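You operate a simulated robot arm through the tools that you are given. There is no shell and no other tool.

You are at the controls of a simulated robot arm. One attempt, no reset.

Task
Put things in order on the top of the long bench. At the end: the round brown leather case from the top of the long bench stands on top of the banded silver tin; the yellow peg (marked "SOFT") stands where the red peg (marked "FIRM") stood; the red peg stands where the white card box stood; the blue pad stands on top of the gold thick brass disc; the white card box from the top of the long bench is on the teal grease box; whatever was shut is shut again. Leave all else as you found it, and nothing knocked over. Set down upright: white card box.
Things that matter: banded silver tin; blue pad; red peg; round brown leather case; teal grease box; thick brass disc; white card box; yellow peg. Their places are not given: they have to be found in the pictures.

The check looks at the end state, three seconds after you hand in, the way a careful person would. Anything else that was tipped, shoved, dropped, spilled or broken makes it a failure.

Robot
A 7-joint arm with a two-finger parallel gripper, fixed in place. Base frame: the origin is on the floor under the middle of its stand, x ahead of it, y to its left, z up; the work surface is at about z = 80. Units: cm, degrees, N and s.
With the tool pointing down near the work surface it reaches from about 30 to 70 cm from the base axis. Its first joint turns from -66.0 to 66.0 degrees. Payload 1.57 kg.
Tool frame: the origin (TCP) lies between the finger pads and is the grasp point; the fingertips stand 3 cm ahead of it; z points along the fingers, y is the line along which they close. The gripper opens to 11 cm. The fingers are 2.4 cm wide and 1.2 cm thick; the gripper's body (4.8 by 11.2 cm) begins 7.8 cm behind the TCP.
Orientation is told as [roll, pitch, yaw] about the base's x, y, z axes, in that order, counted from this pose: with the fingers straight down and closing along the base's y, the tool's x points along the base's -x, its y along +y and its z along -z.

Tools
- The arm moves only by the tool play_rows. Its argument "series" is a list of rows, each a list of 3 entries, a list of its own where there are three numbers: the finger opening in cm, from 0 to 11, then the shift along the tool's x, y, z in cm, then the turn, a rotation vector about the tool's x, y, z in degrees. In form: [[grip, [dx, dy, dz], [ax, ay, az]], ...]. A call has 1 to 20 rows; each row shifts and turns the commanded pose from where the row before left it, along the tool's axes as they then stand. A row lasts 0.2 s, in which the tool goes at most 5 cm and 8.6 degrees; a call with a longer step from one row to the next is refused whole, and so is a gripper value outside its range. A pose out of reach is approached as far as the arm can. The call stops where the force on the tool passes 40 N (or 10 N more than at its start, if that is more) or the arm is blocked; 0.2 s more then pass. The fingers move at their own pace (about 10.8 cm/s each) and stop on an object; they squeeze with about 43 N. The grip force told is the motor's: it shows also when the fingers shut on nothing. Time passes only in rows, and 0.2 s behind the last, so rows that do not move let the fingers close. The reply holds the time, the measured pose of the TCP, the force on the tool along the base axes, the opening and the grip force, in the units named above and with some noise, with the torque about the TCP (base axes, N m) and any sound that the robot's microphone picked up, and new pictures: "pictures" is both (left out), scene, wrist or none.
- Cameras (640 x 400 px; columns grow to the right, rows downward): "scene" is fixed at [16.08, -39.02, 139.75]; the picture's right is [0.80, -0.60, 0.00], its down [-0.38, -0.51, -0.77] and it looks along [0.46, 0.62, -0.64] (base axes); focal length 336 px, centre (320, 200). "wrist" rides on the gripper at [7, 1.6, -14.1] in the tool frame; the picture's right is [-0.23, 0.97, 0.00], its down [-0.86, -0.20, -0.48] and it looks along [-0.47, -0.11, 0.88] (tool axes); focal length 222 px, centre (320, 200).
- point_at(camera, pixels): for up to 12 pixels [column, row] of the newest picture of that camera ("zoom" is the newest enlarged one), the place [x, y, z] in the base frame of the surface seen there, good to about 0.3 cm. The clock stands still meanwhile.
- close_up(camera, box): a new picture of the part [left, top, right, bottom] of that camera's present view, enlarged. The clock stands still meanwhile.
- sign_off(): hands the job in; it is judged then, once.

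Leave the gripper open and the arm clear of the work at the hand-in unless told otherwise.

The tools are called after "Emit:" as name(argument=value, ...) on one line, values as JSON. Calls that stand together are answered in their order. play_rows: Moves the arm, as the interface text tells. Its arguments: {"type":"object","properties":{"series":{"type":"array","items":{"type":"array"}},"pictures":{"type":"string","enum":["both","scene","wrist","none"]}},"required":["series"]} The other tools are called the same way: point_at (camera, pixels) gives the place of the surface under pixels of a picture; close_up (camera, box) takes an enlarged picture of a part of a camera's view; sign_off () hands the job in.

At the start:

```text
time: 0.0
ee_pos: [40.46, -9.3, 117.73]
tool_rot: [-0.1, 0.0, -0.1]
ft_force: [0.5, 0.3, 0.1]
torque: [0.01, 0.06, 0.05]
opening: 10.99
grasp_force: 0.0
```

scene: 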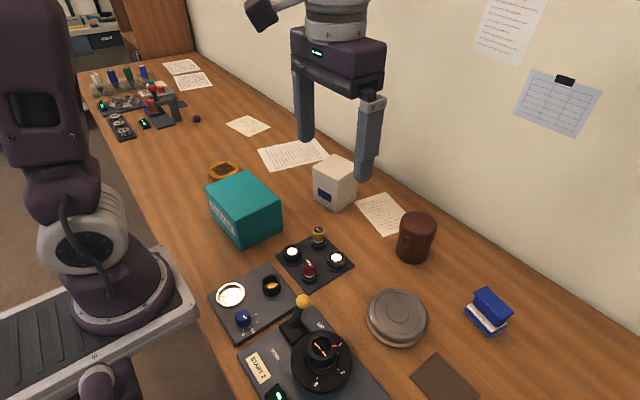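
wrist: 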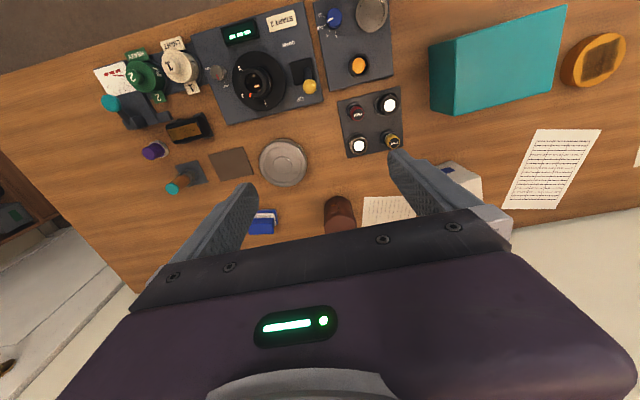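

I see the bench with a teal box, a white card box, a brown leather case, a silver round tin, a blue pad stack, a board with coloured pegs, and other instruments. First I'll take enlarged views to identify things.

Emit:
close_up(camera="scene", box=[200, 200, 380, 312])

Emit:
close_up(camera="scene", box=[340, 190, 560, 328])

Emit:
close_up(camera="wrist", box=[310, 0, 500, 180])

Emit:
close_up(camera="wrist", box=[90, 0, 330, 240])

```text
3.56 times, centred on (290, 256) of scene
```

zoom: 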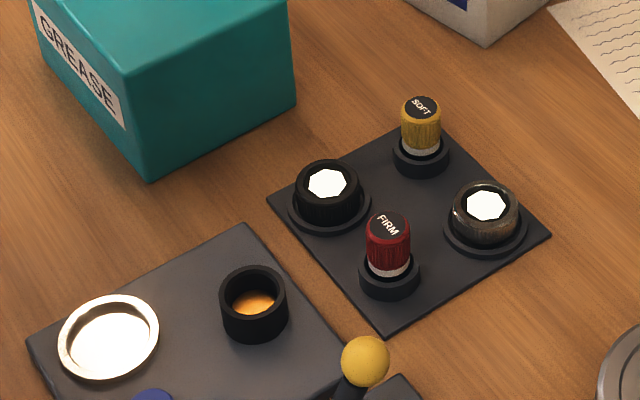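

```text
2.90 times, centred on (450, 259) of scene
```

zoom: 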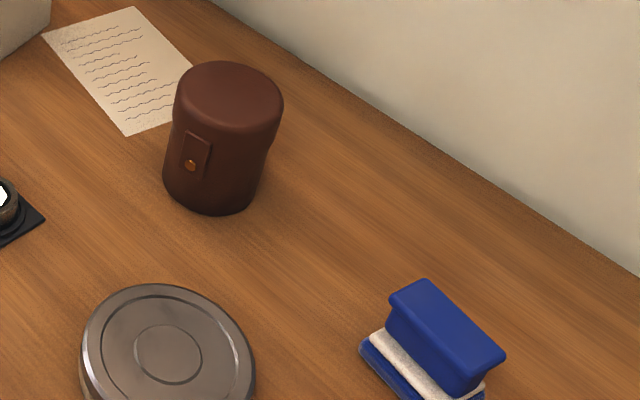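

```text
2.22 times, centred on (405, 90) of wrist
```

zoom: 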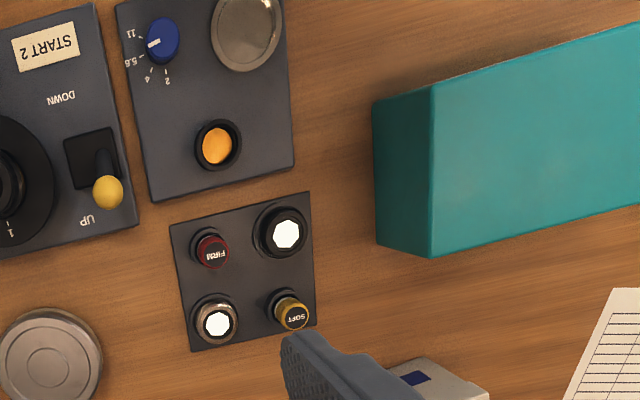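

```text
1.67 times, centred on (210, 120) of wrist
```

zoom: 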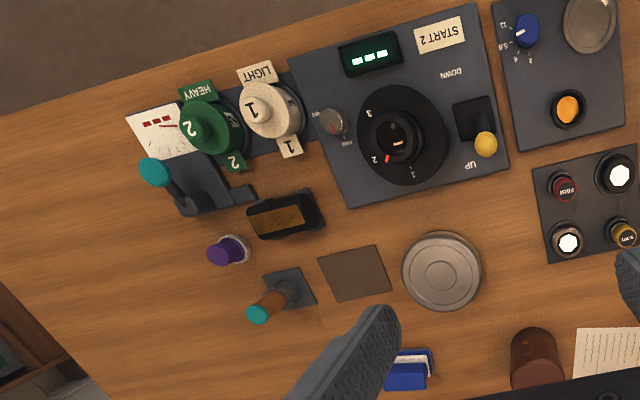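

Next I look for the brass disc: the round amber object near (222,171), and the far end of the bench.

Emit:
close_up(camera="scene", box=[180, 130, 340, 230])

Emit:
close_up(camera="scene", box=[60, 30, 220, 150])

Emit:
close_up(camera="wrist", box=[420, 0, 640, 220])

Emit:
close_up(camera="scene", box=[200, 260, 420, 400])

Emit:
close_up(camera="wrist", box=[0, 120, 160, 400])

```text
4.00 times, centred on (260, 180) of scene
```

zoom: 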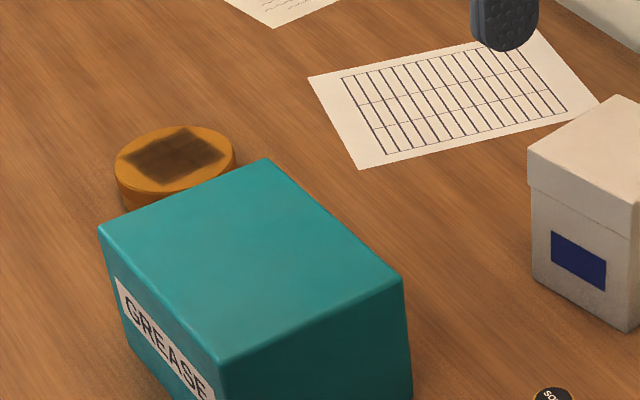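

```text
3.33 times, centred on (140, 90) of scene
```

zoom: 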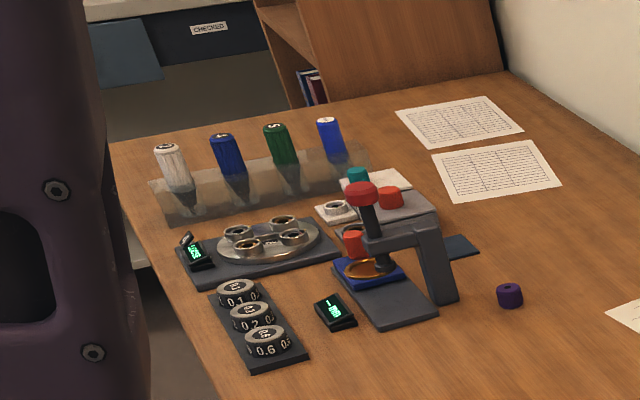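

```text
1.82 times, centred on (530, 110) of wrist
```

zoom: 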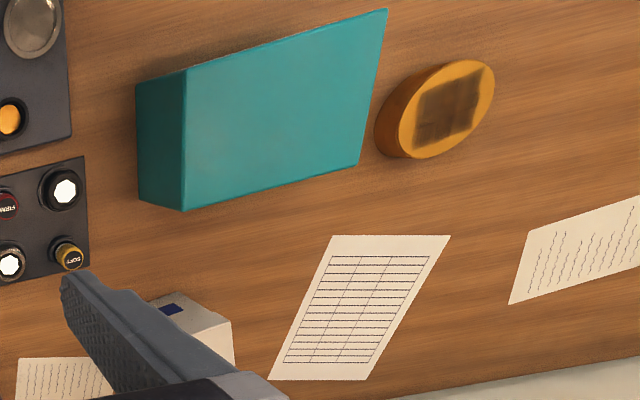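

```text
2.86 times, centred on (310, 330) of scene
```

zoom: 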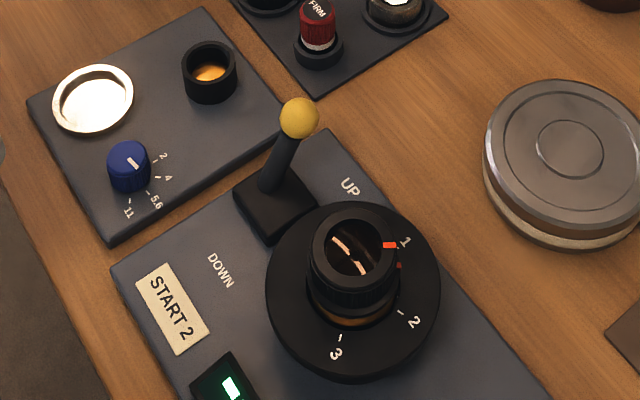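

```text
1.43 times, centred on (80, 260) of wrist
```

zoom: 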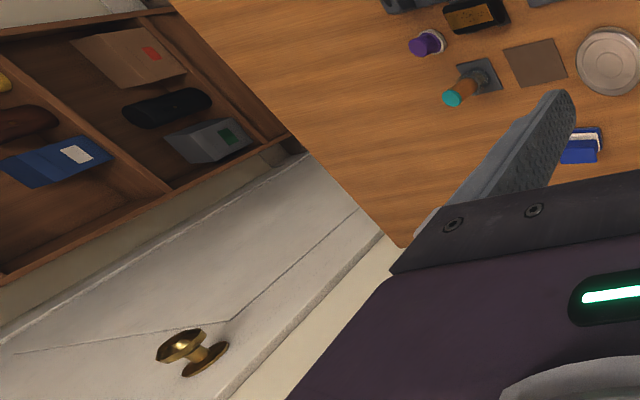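

The gold disc is the round object at (222,171) beside the teal box; the banded silver tin is the round one at (397,318). Now I read positions for all things from the scene camera.

Emit:
point_at(camera="scene", pixels=[[212, 190], [246, 174], [281, 204], [243, 222], [247, 245], [281, 216], [222, 168], [208, 172], [239, 170], [220, 163], [212, 182], [237, 173]])

Emit:
point_at(camera="scene", pixels=[[332, 156], [313, 171], [357, 167], [337, 184], [314, 196], [334, 209], [355, 193], [417, 222], [401, 228], [436, 224], [418, 213], [414, 261]])

Emit:
point_at(camera="scene", pixels=[[397, 312], [369, 308], [426, 318], [400, 290], [394, 335], [397, 345], [488, 292], [510, 313], [477, 293], [496, 317], [468, 310], [489, 333]])

Emit:
point_at(camera="scene", pixels=[[318, 230], [309, 263], [318, 240], [309, 274], [318, 246], [309, 281], [292, 252], [336, 259], [277, 253], [319, 235], [354, 266], [311, 291]])

```text
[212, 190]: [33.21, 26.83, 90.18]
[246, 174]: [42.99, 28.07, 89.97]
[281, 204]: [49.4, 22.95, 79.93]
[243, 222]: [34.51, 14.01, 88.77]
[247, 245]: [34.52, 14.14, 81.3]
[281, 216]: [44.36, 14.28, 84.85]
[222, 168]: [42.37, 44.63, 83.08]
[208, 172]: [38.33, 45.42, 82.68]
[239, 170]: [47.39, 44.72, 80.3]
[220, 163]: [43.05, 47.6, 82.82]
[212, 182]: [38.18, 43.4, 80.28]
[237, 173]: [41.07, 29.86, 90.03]
```

```text
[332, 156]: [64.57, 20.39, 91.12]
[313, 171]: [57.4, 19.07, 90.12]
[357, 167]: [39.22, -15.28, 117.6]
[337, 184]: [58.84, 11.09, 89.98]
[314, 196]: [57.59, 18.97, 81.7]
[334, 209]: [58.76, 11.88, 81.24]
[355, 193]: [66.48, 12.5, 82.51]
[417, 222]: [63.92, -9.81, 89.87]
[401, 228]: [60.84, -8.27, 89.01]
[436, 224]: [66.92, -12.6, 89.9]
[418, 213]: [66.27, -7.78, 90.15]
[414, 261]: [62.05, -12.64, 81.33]
```

```text
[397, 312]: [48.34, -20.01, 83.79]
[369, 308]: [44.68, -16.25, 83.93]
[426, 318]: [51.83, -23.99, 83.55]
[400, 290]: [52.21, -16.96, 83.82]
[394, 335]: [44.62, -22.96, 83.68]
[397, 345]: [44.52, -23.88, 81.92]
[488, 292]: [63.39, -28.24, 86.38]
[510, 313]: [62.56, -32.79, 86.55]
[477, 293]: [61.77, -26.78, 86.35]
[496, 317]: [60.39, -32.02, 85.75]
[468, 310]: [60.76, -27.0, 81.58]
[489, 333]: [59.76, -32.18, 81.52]
```

```text
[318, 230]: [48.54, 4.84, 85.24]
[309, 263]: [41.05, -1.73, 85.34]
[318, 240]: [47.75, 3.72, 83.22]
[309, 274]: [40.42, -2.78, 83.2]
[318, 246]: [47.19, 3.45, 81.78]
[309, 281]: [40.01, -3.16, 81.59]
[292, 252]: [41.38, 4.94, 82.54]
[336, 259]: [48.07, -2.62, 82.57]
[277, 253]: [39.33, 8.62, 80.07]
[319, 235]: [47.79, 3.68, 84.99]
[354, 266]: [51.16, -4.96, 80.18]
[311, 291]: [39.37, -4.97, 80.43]
```

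The gripper is at (40.5, -9.3, 117.7). I have estimates: card box about (61.5, 15.5), teal box centre about (38.8, 21), pegs at (48.4, 4.6) and (41, -1.8). I move toward above the card box to see it better, staying high.

Emit:
play_rows(series=[[11, [-1.5, 3.1, 0.9], [0, 0, 0]], [11, [-1.5, 3.1, 0.9], [0, 0, 0]], [11, [-1.5, 3.1, 0.9], [0, 0, 0]], [11, [-1.5, 3.1, 0.9], [0, 0, 0]], [11, [-1.5, 3.1, 0.9], [0, 0, 0]], [11, [-1.5, 3.1, 0.9], [0, 0, 0]], [11, [-1.5, 3.1, 0.9], [0, 0, 0]], [11, [-1.5, 3.1, 0.9], [0, 0, 0]], [11, [0, 0, 0], [0, 0, -5]], [11, [0, 0, 0], [0, 0, -5.3]], [11, [0, 0, 0], [0, 0, 0]]])

```text
time: 2.4
ee_pos: [52.62, 15.45, 110.68]
tool_rot: [0.1, 0.0, 10.6]
ft_force: [-0.3, -0.7, 0.4]
torque: [0.0, 0.01, 0.04]
opening: 10.99
grasp_force: 0.0
```

scene: 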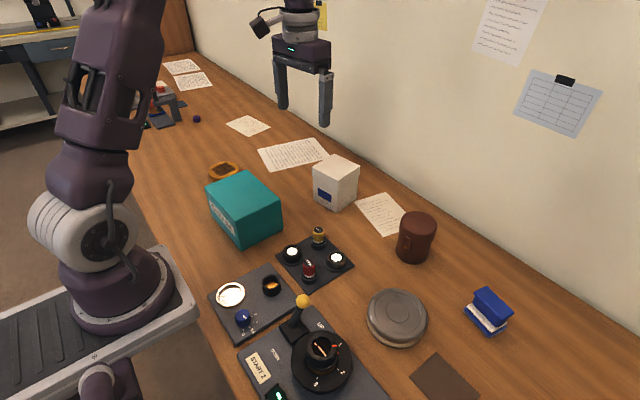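
wrist: 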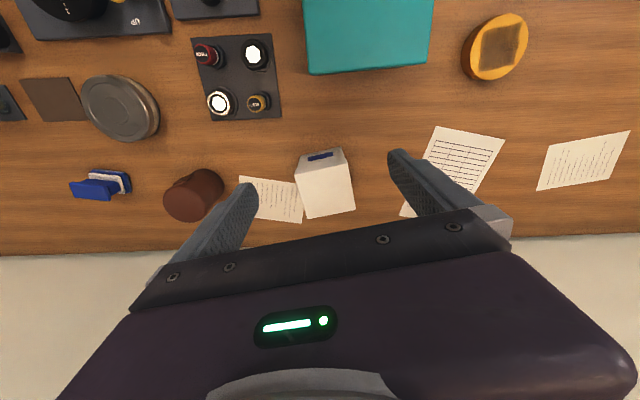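

The card box is now visible in the wrist picture at (325,190) and in the scene at (335,182). I read its corners in both cameras.

Emit:
point_at(camera="wrist", pixels=[[299, 167], [345, 160], [353, 206], [306, 215], [325, 188], [301, 158], [340, 151]])

Emit:
close_up(camera="scene", box=[295, 145, 375, 220])

Emit:
close_up(camera="wrist", box=[270, 130, 390, 230])

```text
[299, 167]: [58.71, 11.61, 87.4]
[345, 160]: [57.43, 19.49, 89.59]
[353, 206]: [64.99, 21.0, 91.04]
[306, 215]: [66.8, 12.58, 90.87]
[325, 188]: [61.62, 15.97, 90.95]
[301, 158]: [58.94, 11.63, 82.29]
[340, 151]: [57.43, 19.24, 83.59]
```

```text
5.33 times, centred on (335, 182) of scene
```

zoom: 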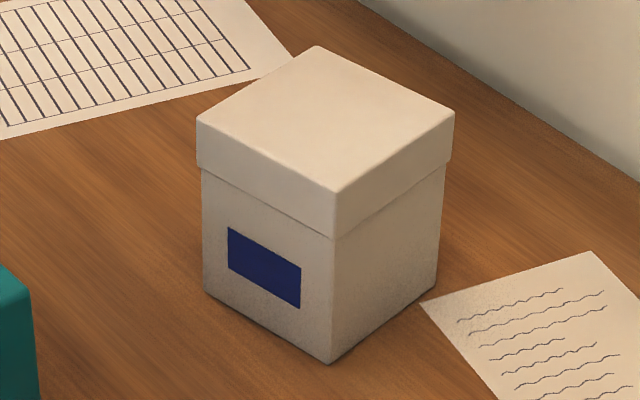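

```text
4.00 times, centred on (330, 180) of wrist
```

zoom: 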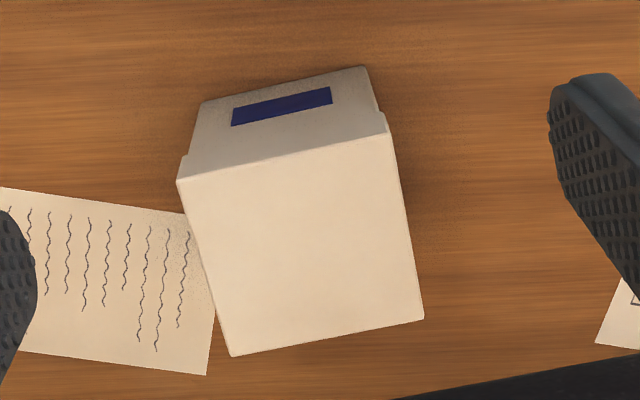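

I read card-box lid corners slightly inside the edges in the newest enlarged wrist picture.

Emit:
point_at(camera="zoom", pixels=[[186, 187], [382, 140], [416, 314], [236, 348], [302, 243], [205, 110], [362, 72], [190, 160], [380, 112], [232, 105], [330, 88]])

```text
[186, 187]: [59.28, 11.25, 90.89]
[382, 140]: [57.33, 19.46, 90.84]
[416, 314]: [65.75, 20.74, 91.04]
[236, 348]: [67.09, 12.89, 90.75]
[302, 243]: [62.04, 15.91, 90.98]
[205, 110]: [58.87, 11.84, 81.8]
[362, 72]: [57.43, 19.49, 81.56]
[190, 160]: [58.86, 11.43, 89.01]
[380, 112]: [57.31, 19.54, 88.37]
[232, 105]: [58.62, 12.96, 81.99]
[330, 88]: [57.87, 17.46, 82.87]
```

The lid top is at z≈91, about 8.4 cm square, centre near (62.2, 16.1), turned about 11°. I move over it to z≈96 and check.

Emit:
play_rows(series=[[11, [-2.385, -0.28, 2.7], [0, 0, 0]], [11, [-2.385, -0.28, 2.7], [0, 0, 0]], [11, [-2.385, -0.28, 2.7], [0, 0, 0]], [11, [-2.385, -0.28, 2.7], [0, 0, 0]], [11, [0, 0, 2.0], [0, 0, 0]], [11, [0, 0, 1.8], [0, 0, 0]], [11, [0, 0, 0], [0, 0, 0]]])

```text
time: 4.0
ee_pos: [62.07, 16.3, 95.97]
tool_rot: [0.1, 0.0, 10.2]
ft_force: [0.2, 0.1, 0.2]
torque: [0.0, -0.02, 0.0]
opening: 11.01
grasp_force: 0.1
```

scene: 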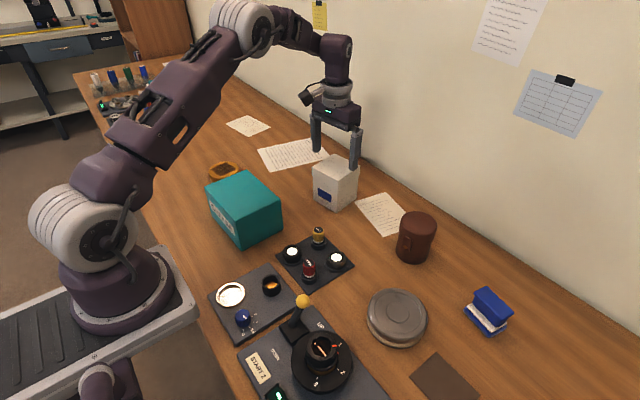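
wrist: 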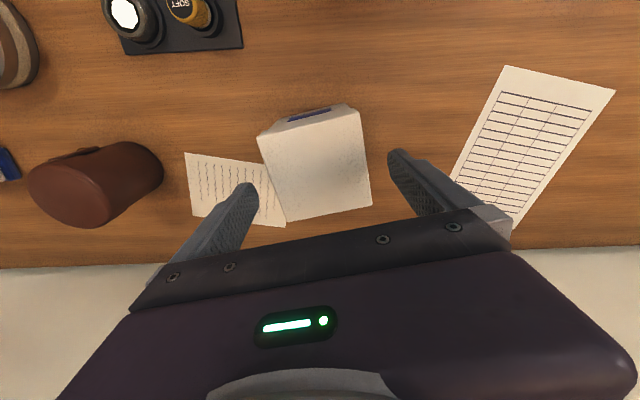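

The card box is centred between the fingers (lid centre at about (318,168), as expected). I lower to z≈84.6, fingertips at about 81.6, and close gently.

Emit:
play_rows(series=[[11, [0, 0, 1.9], [0, 0, 0]], [11, [0, 0, 1.9], [0, 0, 0]], [11, [0, 0, 1.9], [0, 0, 0]], [11, [0, 0, 1.9], [0, 0, 0]], [11, [0, 0, 1.9], [0, 0, 0]], [11, [0, 0, 1.9], [0, 0, 0]], [11, [0, 0, 0], [0, 0, 0]], [8, [0, 0, 0], [0, 0, 0]], [7.7, [0, 0, 0], [0, 0, 0]], [7.7, [0, 0, 0], [0, 0, 0]]])

```text
time: 6.2
ee_pos: [61.84, 15.98, 84.57]
tool_rot: [0.0, 0.0, 10.4]
ft_force: [0.8, -0.6, 0.1]
torque: [-0.05, -0.04, 0.02]
opening: 8.98
grasp_force: 42.9
```

scene: 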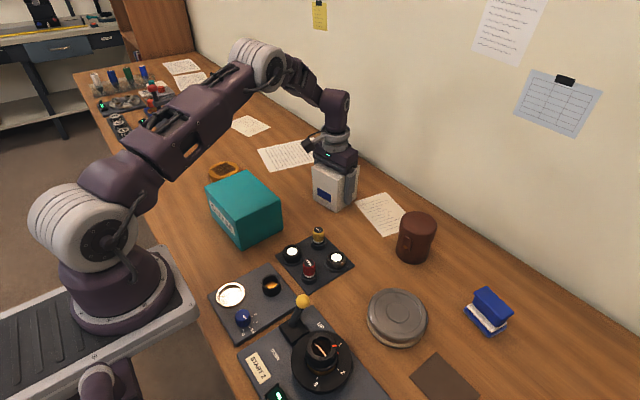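
wrist: 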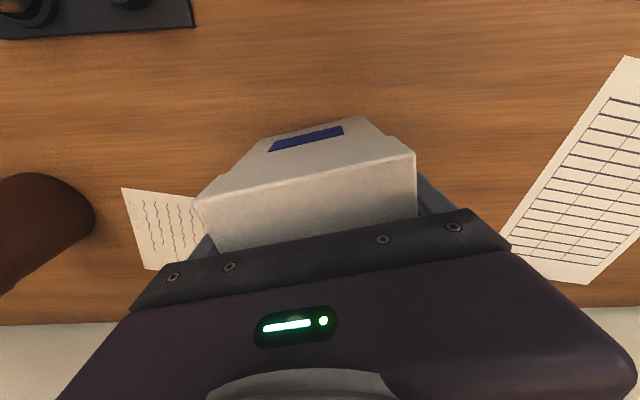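

The fingers hold the card box at 8.98 cm with 43 N. I lift a little and check the whole box (with its lid) comes up.

Emit:
play_rows(series=[[7.7, [0, 0, -0.5], [0, 0, 0]], [7.7, [0, 0, -1], [0, 0, 0]], [7.7, [0, 0, -1.5], [0, 0, 0]], [7.7, [0, 0, 0], [0, 0, 0]]])

Emit:
close_up(camera="scene", box=[285, 120, 385, 220])

```text
time: 7.2
ee_pos: [62.04, 15.96, 87.6]
tool_rot: [0.0, 0.0, 10.3]
ft_force: [0.3, -0.2, -1.8]
torque: [0.02, 0.02, 0.01]
opening: 8.99
grasp_force: 43.2
```

scene: 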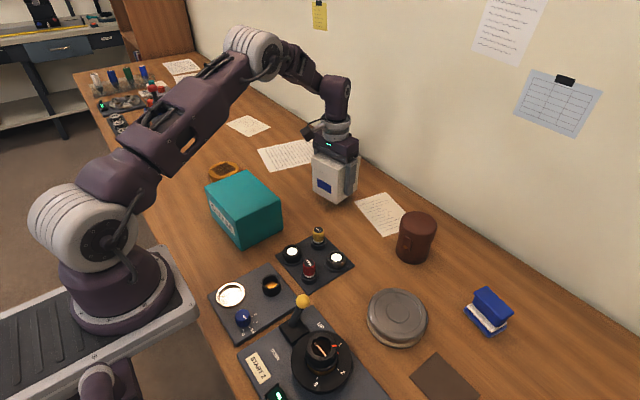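
wrist: 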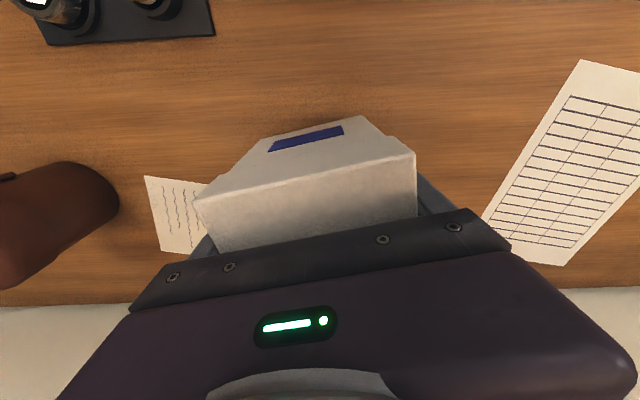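

```text
4.00 times, centred on (335, 170) of scene
```

zoom: 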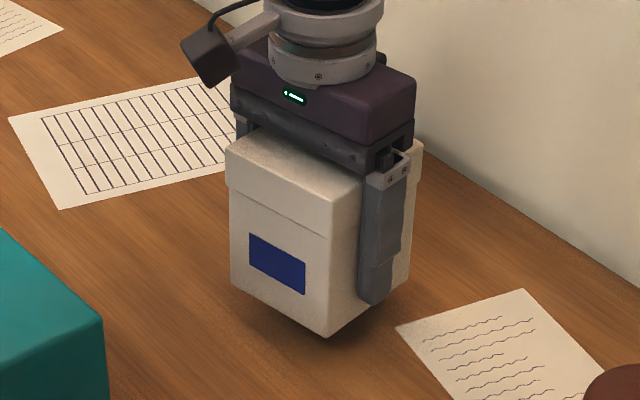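

The entire box is up (about 0.2 kg), lid attached. Now I measure the teal box's top corners more exactly from the scene camera.

Emit:
close_up(camera="scene", box=[195, 150, 295, 250])

Emit:
point_at(camera="scene", pixels=[[210, 190], [244, 174], [279, 206], [243, 220], [245, 198], [226, 182], [262, 212], [227, 206], [262, 190]])

```text
4.00 times, centred on (245, 200) of scene
```

zoom: 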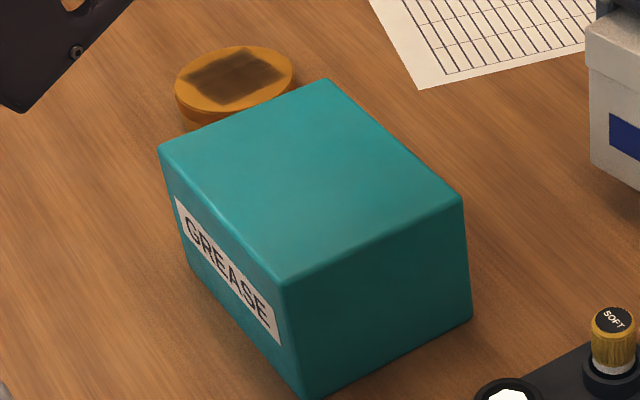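

```text
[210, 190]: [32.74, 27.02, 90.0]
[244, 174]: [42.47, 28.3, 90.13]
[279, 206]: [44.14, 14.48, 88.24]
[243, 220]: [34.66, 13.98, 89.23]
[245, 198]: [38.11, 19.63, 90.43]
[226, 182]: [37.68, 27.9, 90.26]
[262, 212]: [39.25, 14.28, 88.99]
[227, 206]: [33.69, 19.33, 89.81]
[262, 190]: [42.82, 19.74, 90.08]
```

The teal top is at z≈90.1, centre about (38.4, 21.5), 11 × 15 cm, turned about 4°. I raise the card box to z≈106, carry it across and turn to 4°.

Emit:
play_rows(series=[[7.7, [0, 0, -2], [0, 0, 0]], [7.7, [0, 0, -3.5], [0, 0, 0]], [7.7, [0, 0, -4.5], [0, 0, 0]], [7.7, [0, 0, -4.5], [0, 0, 0]], [7.7, [0, 0, -3.5], [0, 0, 0]], [7.7, [2, 0.87, -0.5], [0, 0, 0]], [7.7, [3, 1.3, 0], [0, 0, 0]], [7.7, [3.2, 1.4, 0], [0, 0, 0]], [7.7, [3.2, 1.4, 0], [0, 0, 0]], [7.7, [3.2, 1.4, 0], [0, 0, 0]], [7.7, [3.2, 1.4, 0], [0, 0, 0]], [7.7, [2.5, 1.09, 0], [0, 0, 0]], [7.7, [1.2, 0.52, 0], [0, 0, 0]], [7.7, [0.97, 0.3, 0], [0, 0, 3.1]], [7.7, [0, 0, 0], [0, 0, 3.2]], [7.7, [0, 0, 0], [0, 0, 0]]])

```text
time: 10.6
ee_pos: [38.16, 21.57, 106.15]
tool_rot: [0.0, 0.0, 4.0]
ft_force: [-0.3, 0.2, -2.3]
torque: [0.02, 0.04, -0.01]
opening: 8.99
grasp_force: 43.1
```

scene: 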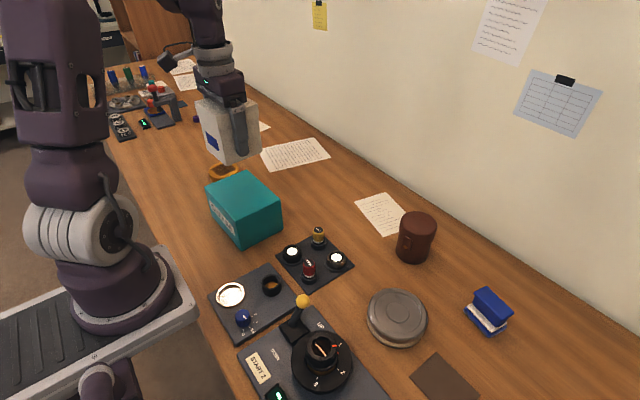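
wrist: 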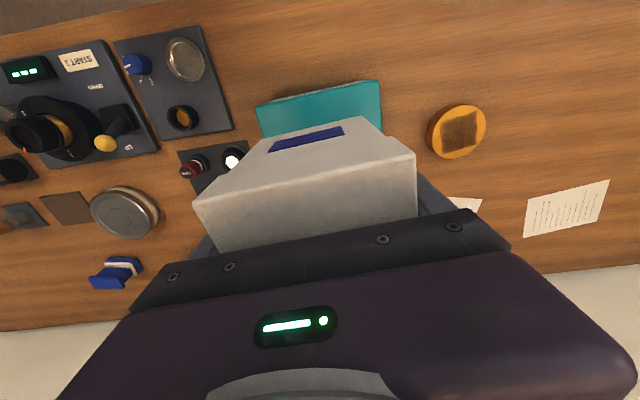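

Wrist view shows the teal box straight beneath, its near edge from (257,105) to (380,82), centred. I lower to just above its top.

Emit:
play_rows(series=[[7.7, [0, 0, 2], [0, 0, 0]], [7.7, [0, 0, 2.5], [0, 0, 0]], [7.7, [0, 0, 2.5], [0, 0, 0]], [7.7, [0, 0, 2], [0, 0, 0]], [7.7, [0, 0, 1.2], [0, 0, 0]], [7.7, [0, 0, 0.6], [0, 0, 0]], [7.7, [0, 0, 0.3], [0, 0, 0]], [7.7, [0, 0, 0], [0, 0, 0]]])

Emit:
close_up(camera="scene", box=[180, 100, 320, 250])

```text
time: 12.4
ee_pos: [38.06, 21.64, 94.94]
tool_rot: [0.0, 0.0, 4.0]
ft_force: [0.3, 0.8, -2.4]
torque: [0.01, -0.01, 0.01]
opening: 8.98
grasp_force: 43.1
```

scene: 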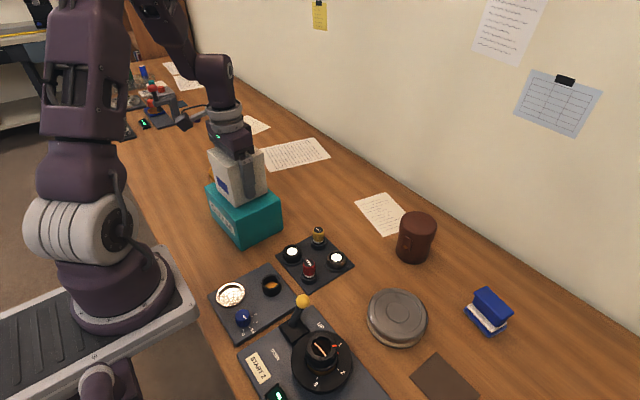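
wrist: 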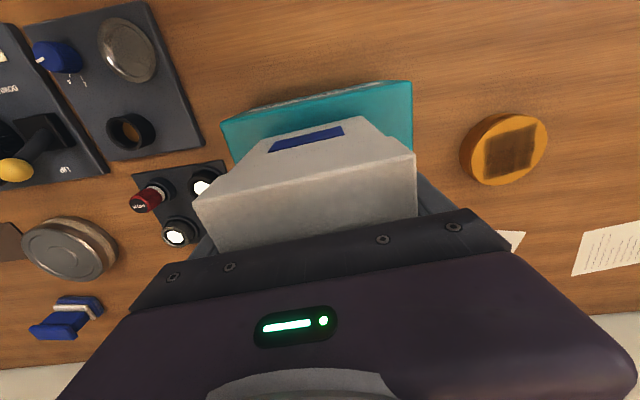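

```text
2.67 times, centred on (250, 175) of scene
```

zoom: 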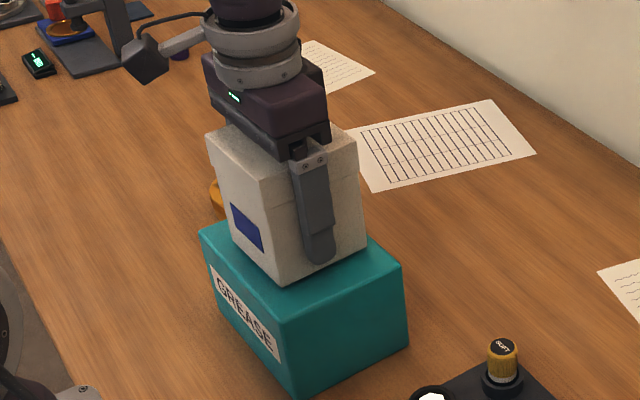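

The card box is just above the teal top, centred. I creep down in small steps to feel the contact.

Emit:
play_rows(series=[[7.7, [0, 0, 0.1], [0, 0, 0]], [7.7, [0, 0, 0.1], [0, 0, 0]], [7.7, [0, 0, 0], [0, 0, 0]]], pictures="none")

```text
time: 13.2
ee_pos: [38.12, 21.58, 94.74]
tool_rot: [0.0, 0.0, 4.0]
ft_force: [-0.7, 0.0, -2.0]
torque: [0.02, 0.03, -0.06]
opening: 8.96
grasp_force: 43.2
```

Still carrying the weight (-2 N). A little more, in small steps.

Emit:
play_rows(series=[[7.7, [0, 0, 0.1], [0, 0, 0]], [7.7, [0, 0, 0.1], [0, 0, 0]], [7.7, [0, 0, 0], [0, 0, 0]]], pictures="none")

```text
time: 14.0
ee_pos: [38.11, 21.6, 94.46]
tool_rot: [0.0, 0.0, 4.1]
ft_force: [-0.2, 0.6, -3.1]
torque: [0.01, -0.02, 0.0]
opening: 8.95
grasp_force: 43.2
```

Emit:
play_rows(series=[[7.7, [0, 0, 0.1], [0, 0, 0]], [7.7, [0, 0, 0.1], [0, 0, 0]], [7.7, [0, 0, 0], [0, 0, 0]]], pictures="none")

Emit:
close_up(camera="scene", box=[200, 160, 290, 220])

```text
time: 14.8
ee_pos: [38.21, 21.61, 94.38]
tool_rot: [0.1, -0.2, 4.0]
ft_force: [-2.2, -4.6, 33.2]
torque: [-0.51, -0.17, 0.09]
opening: 8.97
grasp_force: 43.1
```

```text
6.67 times, centred on (245, 190) of scene
```

zoom: 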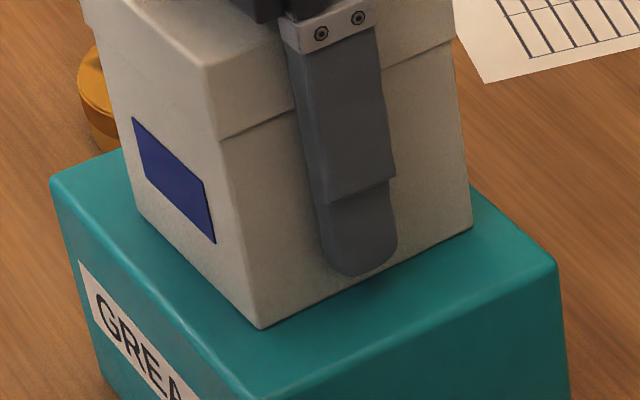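

Contact is felt (33 N up). I ease back 0.1 cm and open the fingers.

Emit:
play_rows(series=[[7.7, [0, 0, -0.1], [0, 0, 0]], [9.3, [0, 0, 0], [0, 0, 0]], [10.0, [0, 0, 0], [0, 0, 0]], [11, [0, 0, 0], [0, 0, 0]], [11, [0, 0, 0], [0, 0, 0]]], pictures="both")

```text
time: 16.0
ee_pos: [38.2, 21.53, 94.45]
tool_rot: [-0.1, 0.0, 4.1]
ft_force: [0.0, 0.1, 0.5]
torque: [0.02, 0.01, 0.0]
opening: 11.02
grasp_force: 0.0
```

scene: 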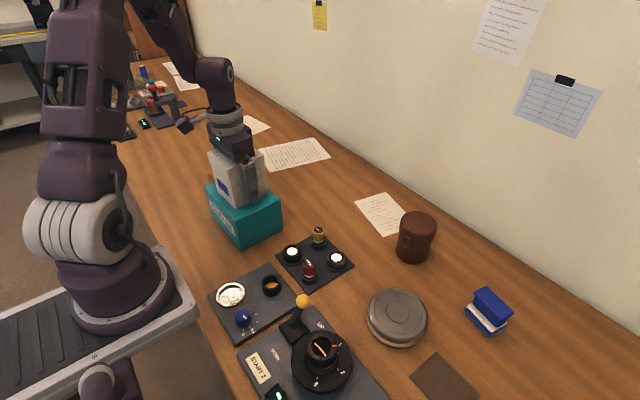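
wrist: 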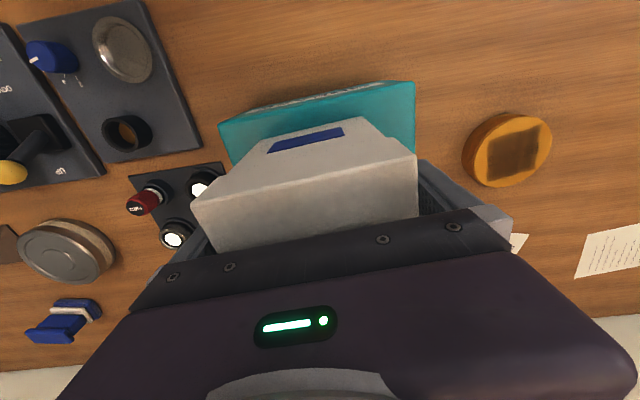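

Released; the card box stands on the teal box. I raise straight up to clear it.

Emit:
play_rows(series=[[11, [0, 0, -2], [0, 0, 0]], [11, [0, 0, -3], [0, 0, 0]], [11, [0, 0, -4], [0, 0, 0]], [11, [0, 0, -4], [0, 0, 0]], [11, [0, 0, -4], [0, 0, 0]], [11, [0, 0, 0], [0, 0, 0]]])

Emit:
point_at(camera="scene", pixels=[[302, 300], [302, 294], [298, 318], [320, 337], [270, 276], [270, 285], [243, 308], [243, 318], [292, 247], [336, 253], [231, 294], [318, 348]])

```text
time: 17.4
ee_pos: [38.01, 21.56, 111.41]
tool_rot: [0.0, 0.0, 4.0]
ft_force: [0.5, 0.4, -0.6]
torque: [-0.01, -0.02, -0.02]
opening: 11.0
grasp_force: 0.0
```

scene: 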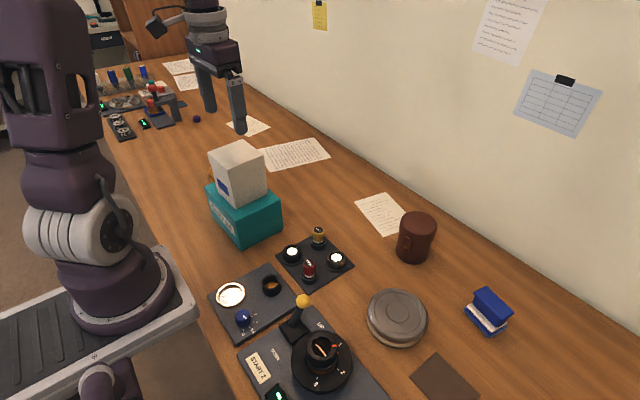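
wrist: 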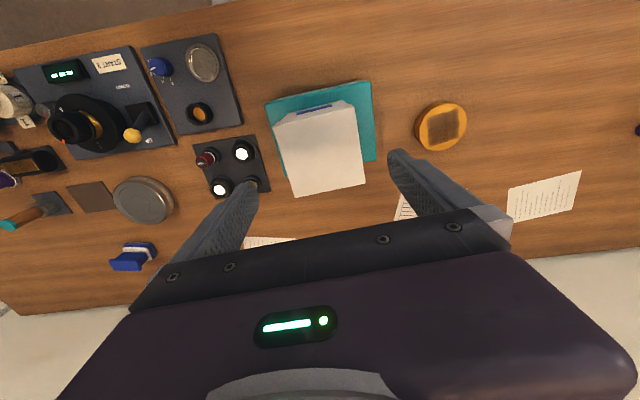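

```text
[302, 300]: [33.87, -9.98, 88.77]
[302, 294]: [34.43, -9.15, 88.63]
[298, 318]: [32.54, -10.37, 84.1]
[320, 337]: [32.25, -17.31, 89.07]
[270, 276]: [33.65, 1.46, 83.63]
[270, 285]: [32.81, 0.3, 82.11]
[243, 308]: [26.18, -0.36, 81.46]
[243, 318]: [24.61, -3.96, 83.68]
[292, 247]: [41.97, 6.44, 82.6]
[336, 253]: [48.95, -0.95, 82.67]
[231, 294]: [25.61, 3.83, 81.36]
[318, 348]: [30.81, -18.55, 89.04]
```

The card box stands upright on the teal box, well inside its top. Next the red peg at about (41, -1.8). I move above it, fingers narrowed to 4 cm, to z≈99.

Emit:
play_rows(series=[[11, [0, 0, 0], [0, 0, 4]], [9, [-0.43, -2.34, 0], [0, 0, 0]], [7, [-0.43, -3.5, 0], [0, 0, 0]], [5, [-0.43, -4, 0], [0, 0, 0]], [4, [-0.43, -4, 0], [0, 0, 0]], [4, [-0.43, -4, 2], [0, 0, 0]], [4, [-0.43, -3.5, 3], [0, 0, 0]], [4, [-0.4, -2, 4], [0, 0, 0]], [4, [0, 0, 3], [0, 0, 0]], [4, [0, 0, 0], [0, 0, 0]]])

```text
time: 19.6
ee_pos: [41.07, -1.84, 99.52]
tool_rot: [0.0, -0.1, 0.1]
ft_force: [0.3, 1.0, -0.2]
torque: [0.0, 0.0, 0.02]
opening: 4.0
grasp_force: 0.1
```

scene: 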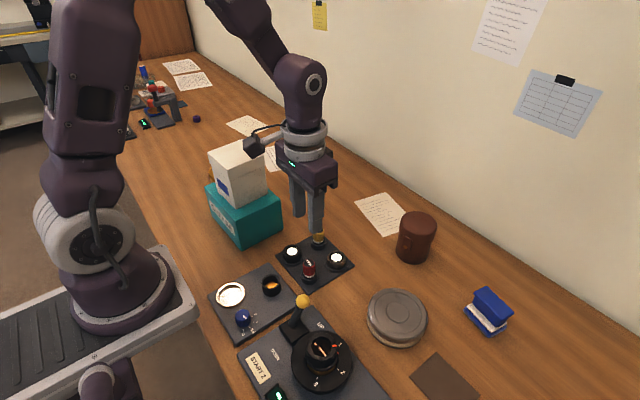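
wrist: 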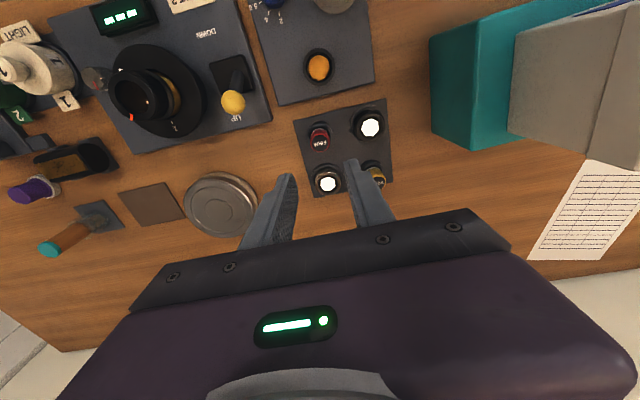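

The red peg shows at (319,138) in the wrist picture. I enlarge and measure the pegs and sockets.

Emit:
close_up(camera="wrist", box=[285, 90, 405, 205])

Emit:
close_up(camera="scene", box=[270, 220, 360, 295])

```text
3.48 times, centred on (345, 148) of wrist
```

zoom: 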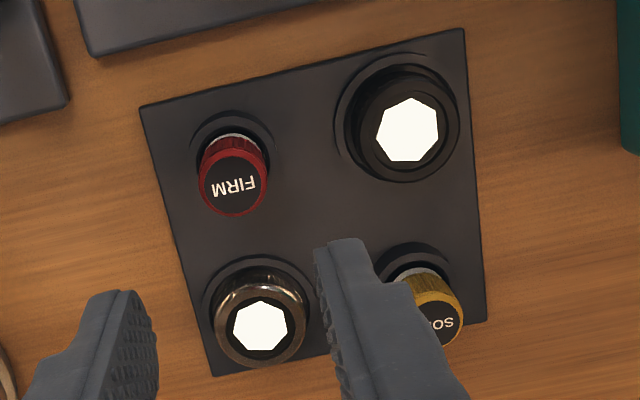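

```text
5.33 times, centred on (315, 258) of scene
```

zoom: 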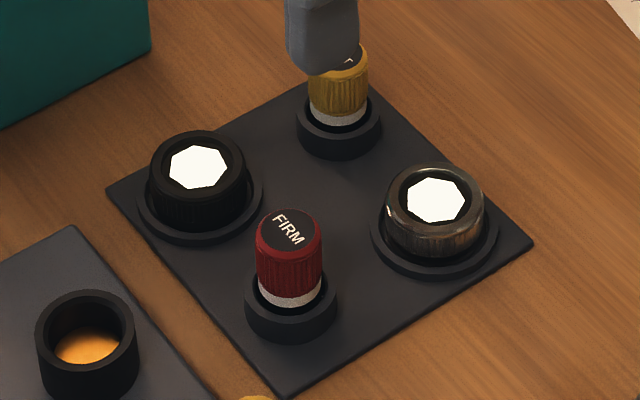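

I measure in the newest (scene) enlargement: red peg top, body, ring rims, and the board.

Emit:
point_at(camera="zoom", pixels=[[289, 230], [290, 214], [290, 246], [262, 235], [318, 235], [290, 280], [290, 300], [290, 312], [290, 335], [251, 290], [332, 290], [340, 350]])

Emit:
point_at(camera="wrist", pixels=[[320, 145], [320, 140], [313, 147], [327, 141], [319, 131], [379, 183], [308, 131], [331, 128], [318, 124], [310, 160], [340, 150]])

```text
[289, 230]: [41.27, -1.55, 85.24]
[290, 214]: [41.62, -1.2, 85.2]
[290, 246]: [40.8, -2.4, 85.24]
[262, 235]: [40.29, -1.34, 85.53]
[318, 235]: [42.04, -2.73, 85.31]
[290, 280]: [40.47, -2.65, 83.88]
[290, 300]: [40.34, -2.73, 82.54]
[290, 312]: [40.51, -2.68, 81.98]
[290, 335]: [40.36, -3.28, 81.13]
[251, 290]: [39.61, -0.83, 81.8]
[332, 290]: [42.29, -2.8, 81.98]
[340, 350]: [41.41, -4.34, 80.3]
```

```text
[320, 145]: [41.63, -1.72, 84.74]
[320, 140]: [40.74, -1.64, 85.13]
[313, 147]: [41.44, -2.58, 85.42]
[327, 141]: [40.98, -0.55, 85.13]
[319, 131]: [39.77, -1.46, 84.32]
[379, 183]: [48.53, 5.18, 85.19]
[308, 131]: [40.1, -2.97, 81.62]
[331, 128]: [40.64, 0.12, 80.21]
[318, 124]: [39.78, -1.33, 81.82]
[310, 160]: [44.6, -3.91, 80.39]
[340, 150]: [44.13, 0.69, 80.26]
```

Red peg: centre (41.15, -1.7), top z 85.25, ring rim at z≈81.9. I lower to z≈85.35 so the fingertips stop at about 82.3, just over the ring.

Emit:
play_rows(series=[[4, [-0.08, 0.14, 1.5], [0, 0, 0]], [4, [0, 0, 2.5], [0, 0, 0]], [4, [0, 0, 2.5], [0, 0, 0]], [4, [0, 0, 2.5], [0, 0, 0]], [4, [0, 0, 2.0], [0, 0, 0]], [4, [0, 0, 1.5], [0, 0, 0]], [4, [0, 0, 1.0], [0, 0, 0]], [4, [0, 0, 0.6], [0, 0, 0]], [4, [0, 0, 0], [0, 0, 0]]])

Emit:
close_up(camera="scene", box=[270, 220, 360, 295])

```text
time: 21.6
ee_pos: [41.29, -1.59, 85.28]
tool_rot: [0.0, 0.0, 0.1]
ft_force: [0.7, -0.6, 0.3]
torque: [0.02, -0.01, -0.02]
opening: 3.99
grasp_force: 0.1
```

scene: 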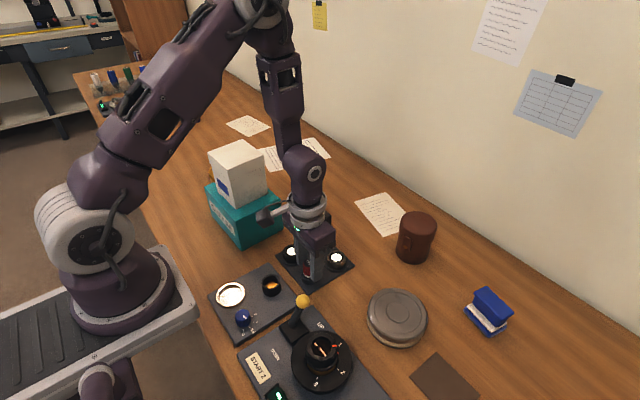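
wrist: 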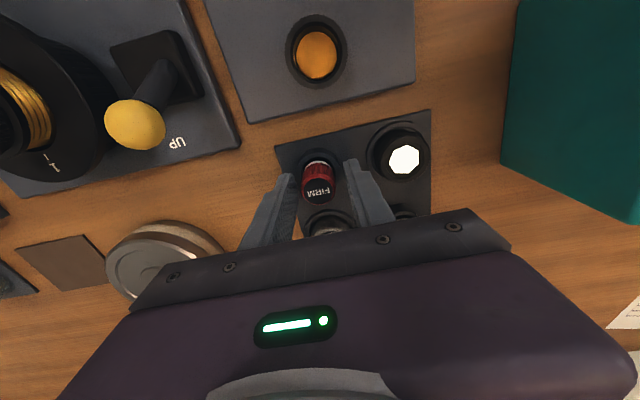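

```text
5.33 times, centred on (315, 258) of scene
```

zoom: 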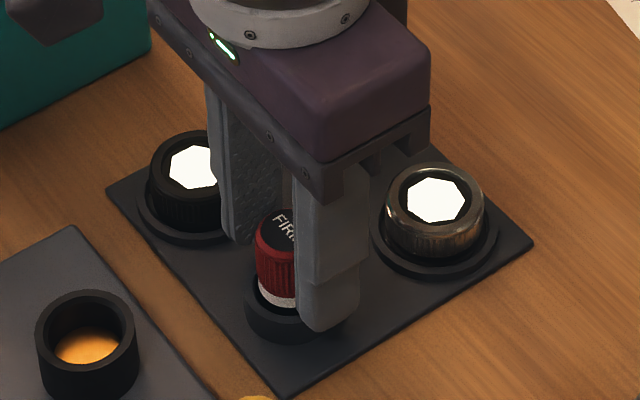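

The peg's cap sits at (319,190), nearly at the tool centre. I shift 0.15 cm toward the base and close.

Emit:
play_rows(series=[[4, [0.15, 0, 0], [0, 0, 0]], [3, [0, 0, 0], [0, 0, 0]], [1.8, [0, 0, 0], [0, 0, 0]], [1.5, [0, 0, 0], [0, 0, 0]], [1.5, [0, 0, 0], [0, 0, 0]]])

```text
time: 22.8
ee_pos: [41.23, -1.62, 85.31]
tool_rot: [0.0, 0.1, 0.0]
ft_force: [0.0, -0.1, 0.0]
torque: [-0.01, 0.01, -0.01]
opening: 2.55
grasp_force: 36.5
```

scene: 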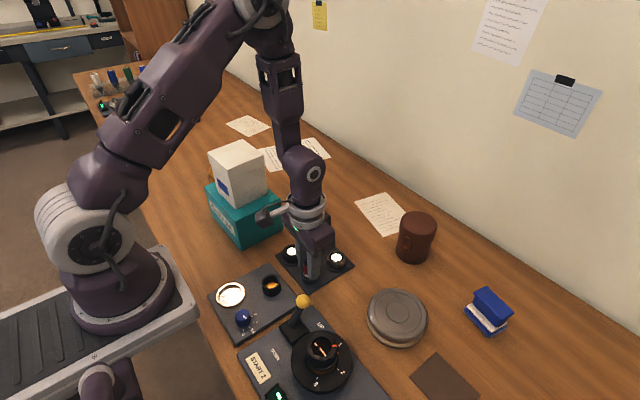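
wrist: 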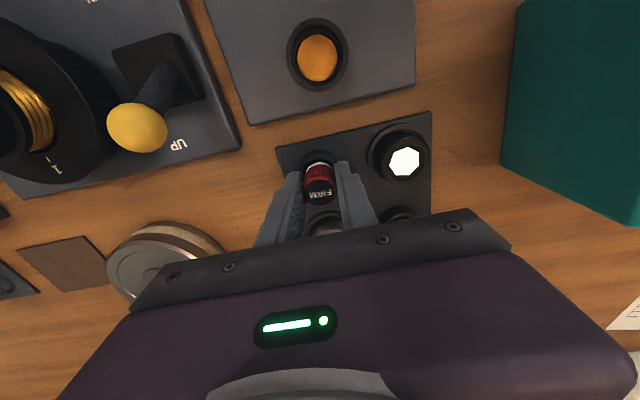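

The peg is held at 2.55 cm. I lift slowly, watching the force.

Emit:
play_rows(series=[[1.5, [0, 0, -0.3], [0, 0, 0]], [1.5, [0, 0, -0.4], [0, 0, 0]], [1.5, [0, 0, -0.6], [0, 0, 0]], [1.5, [0, 0, -0.8], [0, 0, 0]], [1.5, [0, 0, -1], [0, 0, 0]], [1.5, [0, 0, -1.5], [0, 0, 0]], [1.5, [0, 0, -2], [0, 0, 0]], [1.5, [0, 0, 0], [0, 0, 0]]])

Emit:
close_up(camera="scene", box=[270, 210, 360, 295])

```text
time: 24.6
ee_pos: [41.09, -1.66, 91.95]
tool_rot: [0.1, 0.0, 0.1]
ft_force: [0.0, 0.6, -0.2]
torque: [0.0, 0.0, 0.0]
opening: 2.54
grasp_force: 37.0
```

scene: 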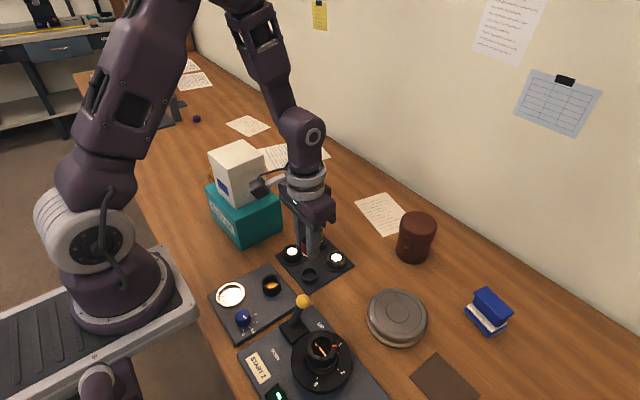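
wrist: 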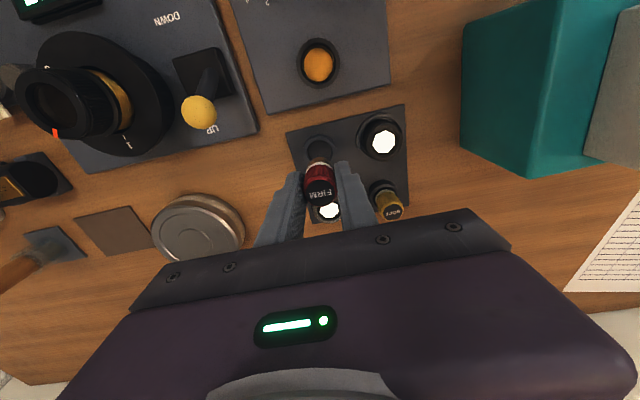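

```text
4.71 times, centred on (315, 252) of scene
```

zoom: 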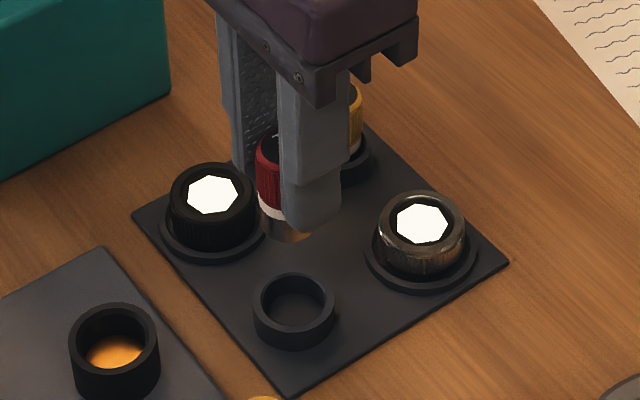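

The red peg is free, with a short shank beneath its white band. I measure the now-empty socket (ring about (294,298) in the enlargement) while it can be seen.

Emit:
point_at(camera="zoom", pixels=[[256, 296], [333, 296], [294, 275], [294, 325], [294, 305], [290, 310], [300, 300], [285, 225], [275, 232], [300, 240], [265, 207], [280, 390]])

Emit:
point_at(camera="wrist", pixels=[[319, 140], [319, 147], [306, 146], [332, 142], [319, 136], [392, 207], [390, 200], [383, 198], [400, 207], [385, 185]])

```text
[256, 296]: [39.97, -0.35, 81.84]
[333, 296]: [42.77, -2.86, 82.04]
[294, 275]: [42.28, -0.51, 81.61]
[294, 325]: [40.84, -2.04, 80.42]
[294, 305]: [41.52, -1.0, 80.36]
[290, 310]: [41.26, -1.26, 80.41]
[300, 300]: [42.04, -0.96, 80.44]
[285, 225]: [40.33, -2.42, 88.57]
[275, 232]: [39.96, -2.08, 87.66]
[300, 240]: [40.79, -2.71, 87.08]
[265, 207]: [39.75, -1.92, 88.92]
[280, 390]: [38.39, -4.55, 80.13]
```

```text
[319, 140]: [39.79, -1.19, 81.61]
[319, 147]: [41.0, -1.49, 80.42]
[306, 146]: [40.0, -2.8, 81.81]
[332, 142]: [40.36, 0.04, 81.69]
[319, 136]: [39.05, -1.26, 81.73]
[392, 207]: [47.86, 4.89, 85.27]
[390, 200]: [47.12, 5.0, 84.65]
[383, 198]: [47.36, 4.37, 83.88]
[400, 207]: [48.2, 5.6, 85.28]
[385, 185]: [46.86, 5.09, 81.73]
```

The socket is centred near (41.15, -1.6), floor z≈80.4, so the peg's foot is about 4.9 cm below the TCP. I raise and carry it to (62.2, 16.05), where the card box stood.

Emit:
play_rows(series=[[1.5, [0, 0, -2.5], [0, 0, 0]], [1.5, [0, 0, -4], [0, 0, 0]], [1.5, [0, 0, -3.5], [0, 0, 0]], [1.5, [-1.6, 1.34, 0], [0, 0, 0]], [1.5, [-3, 2.51, 0], [0, 0, 0]], [1.5, [-3.4, 2.85, 0], [0, 0, 0]], [1.5, [-3.4, 2.85, 0], [0, 0, 0]], [1.5, [-3.4, 2.85, 0], [0, 0, 0]], [1.5, [-3.2, 2.68, 0], [0, 0, 0]], [1.5, [-2, 1.67, 0], [0, 0, 0]], [1.5, [-1.16, 0.96, 0], [0, 0, 0]], [1.5, [0, 0, 0], [0, 0, 0]]])

```text
time: 27.2
ee_pos: [62.39, 16.15, 101.99]
tool_rot: [-0.1, 0.0, 0.2]
ft_force: [-1.0, 0.8, -1.0]
torque: [0.03, -0.04, 0.06]
opening: 2.5
grasp_force: 36.5
```

scene: 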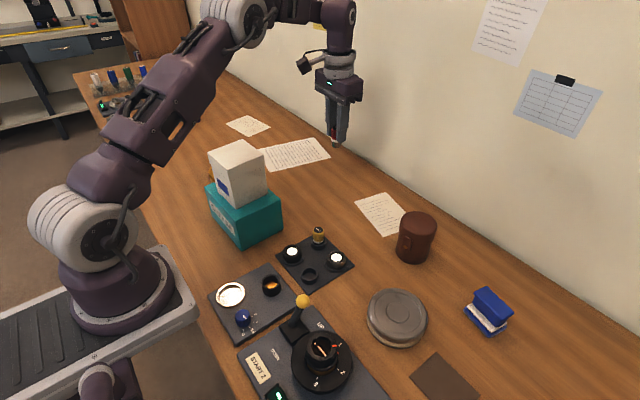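
wrist: 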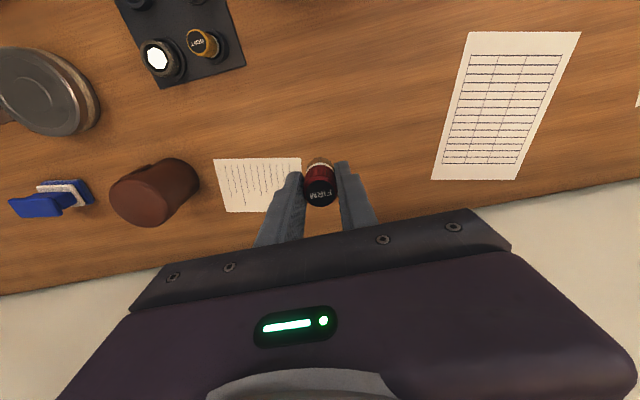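

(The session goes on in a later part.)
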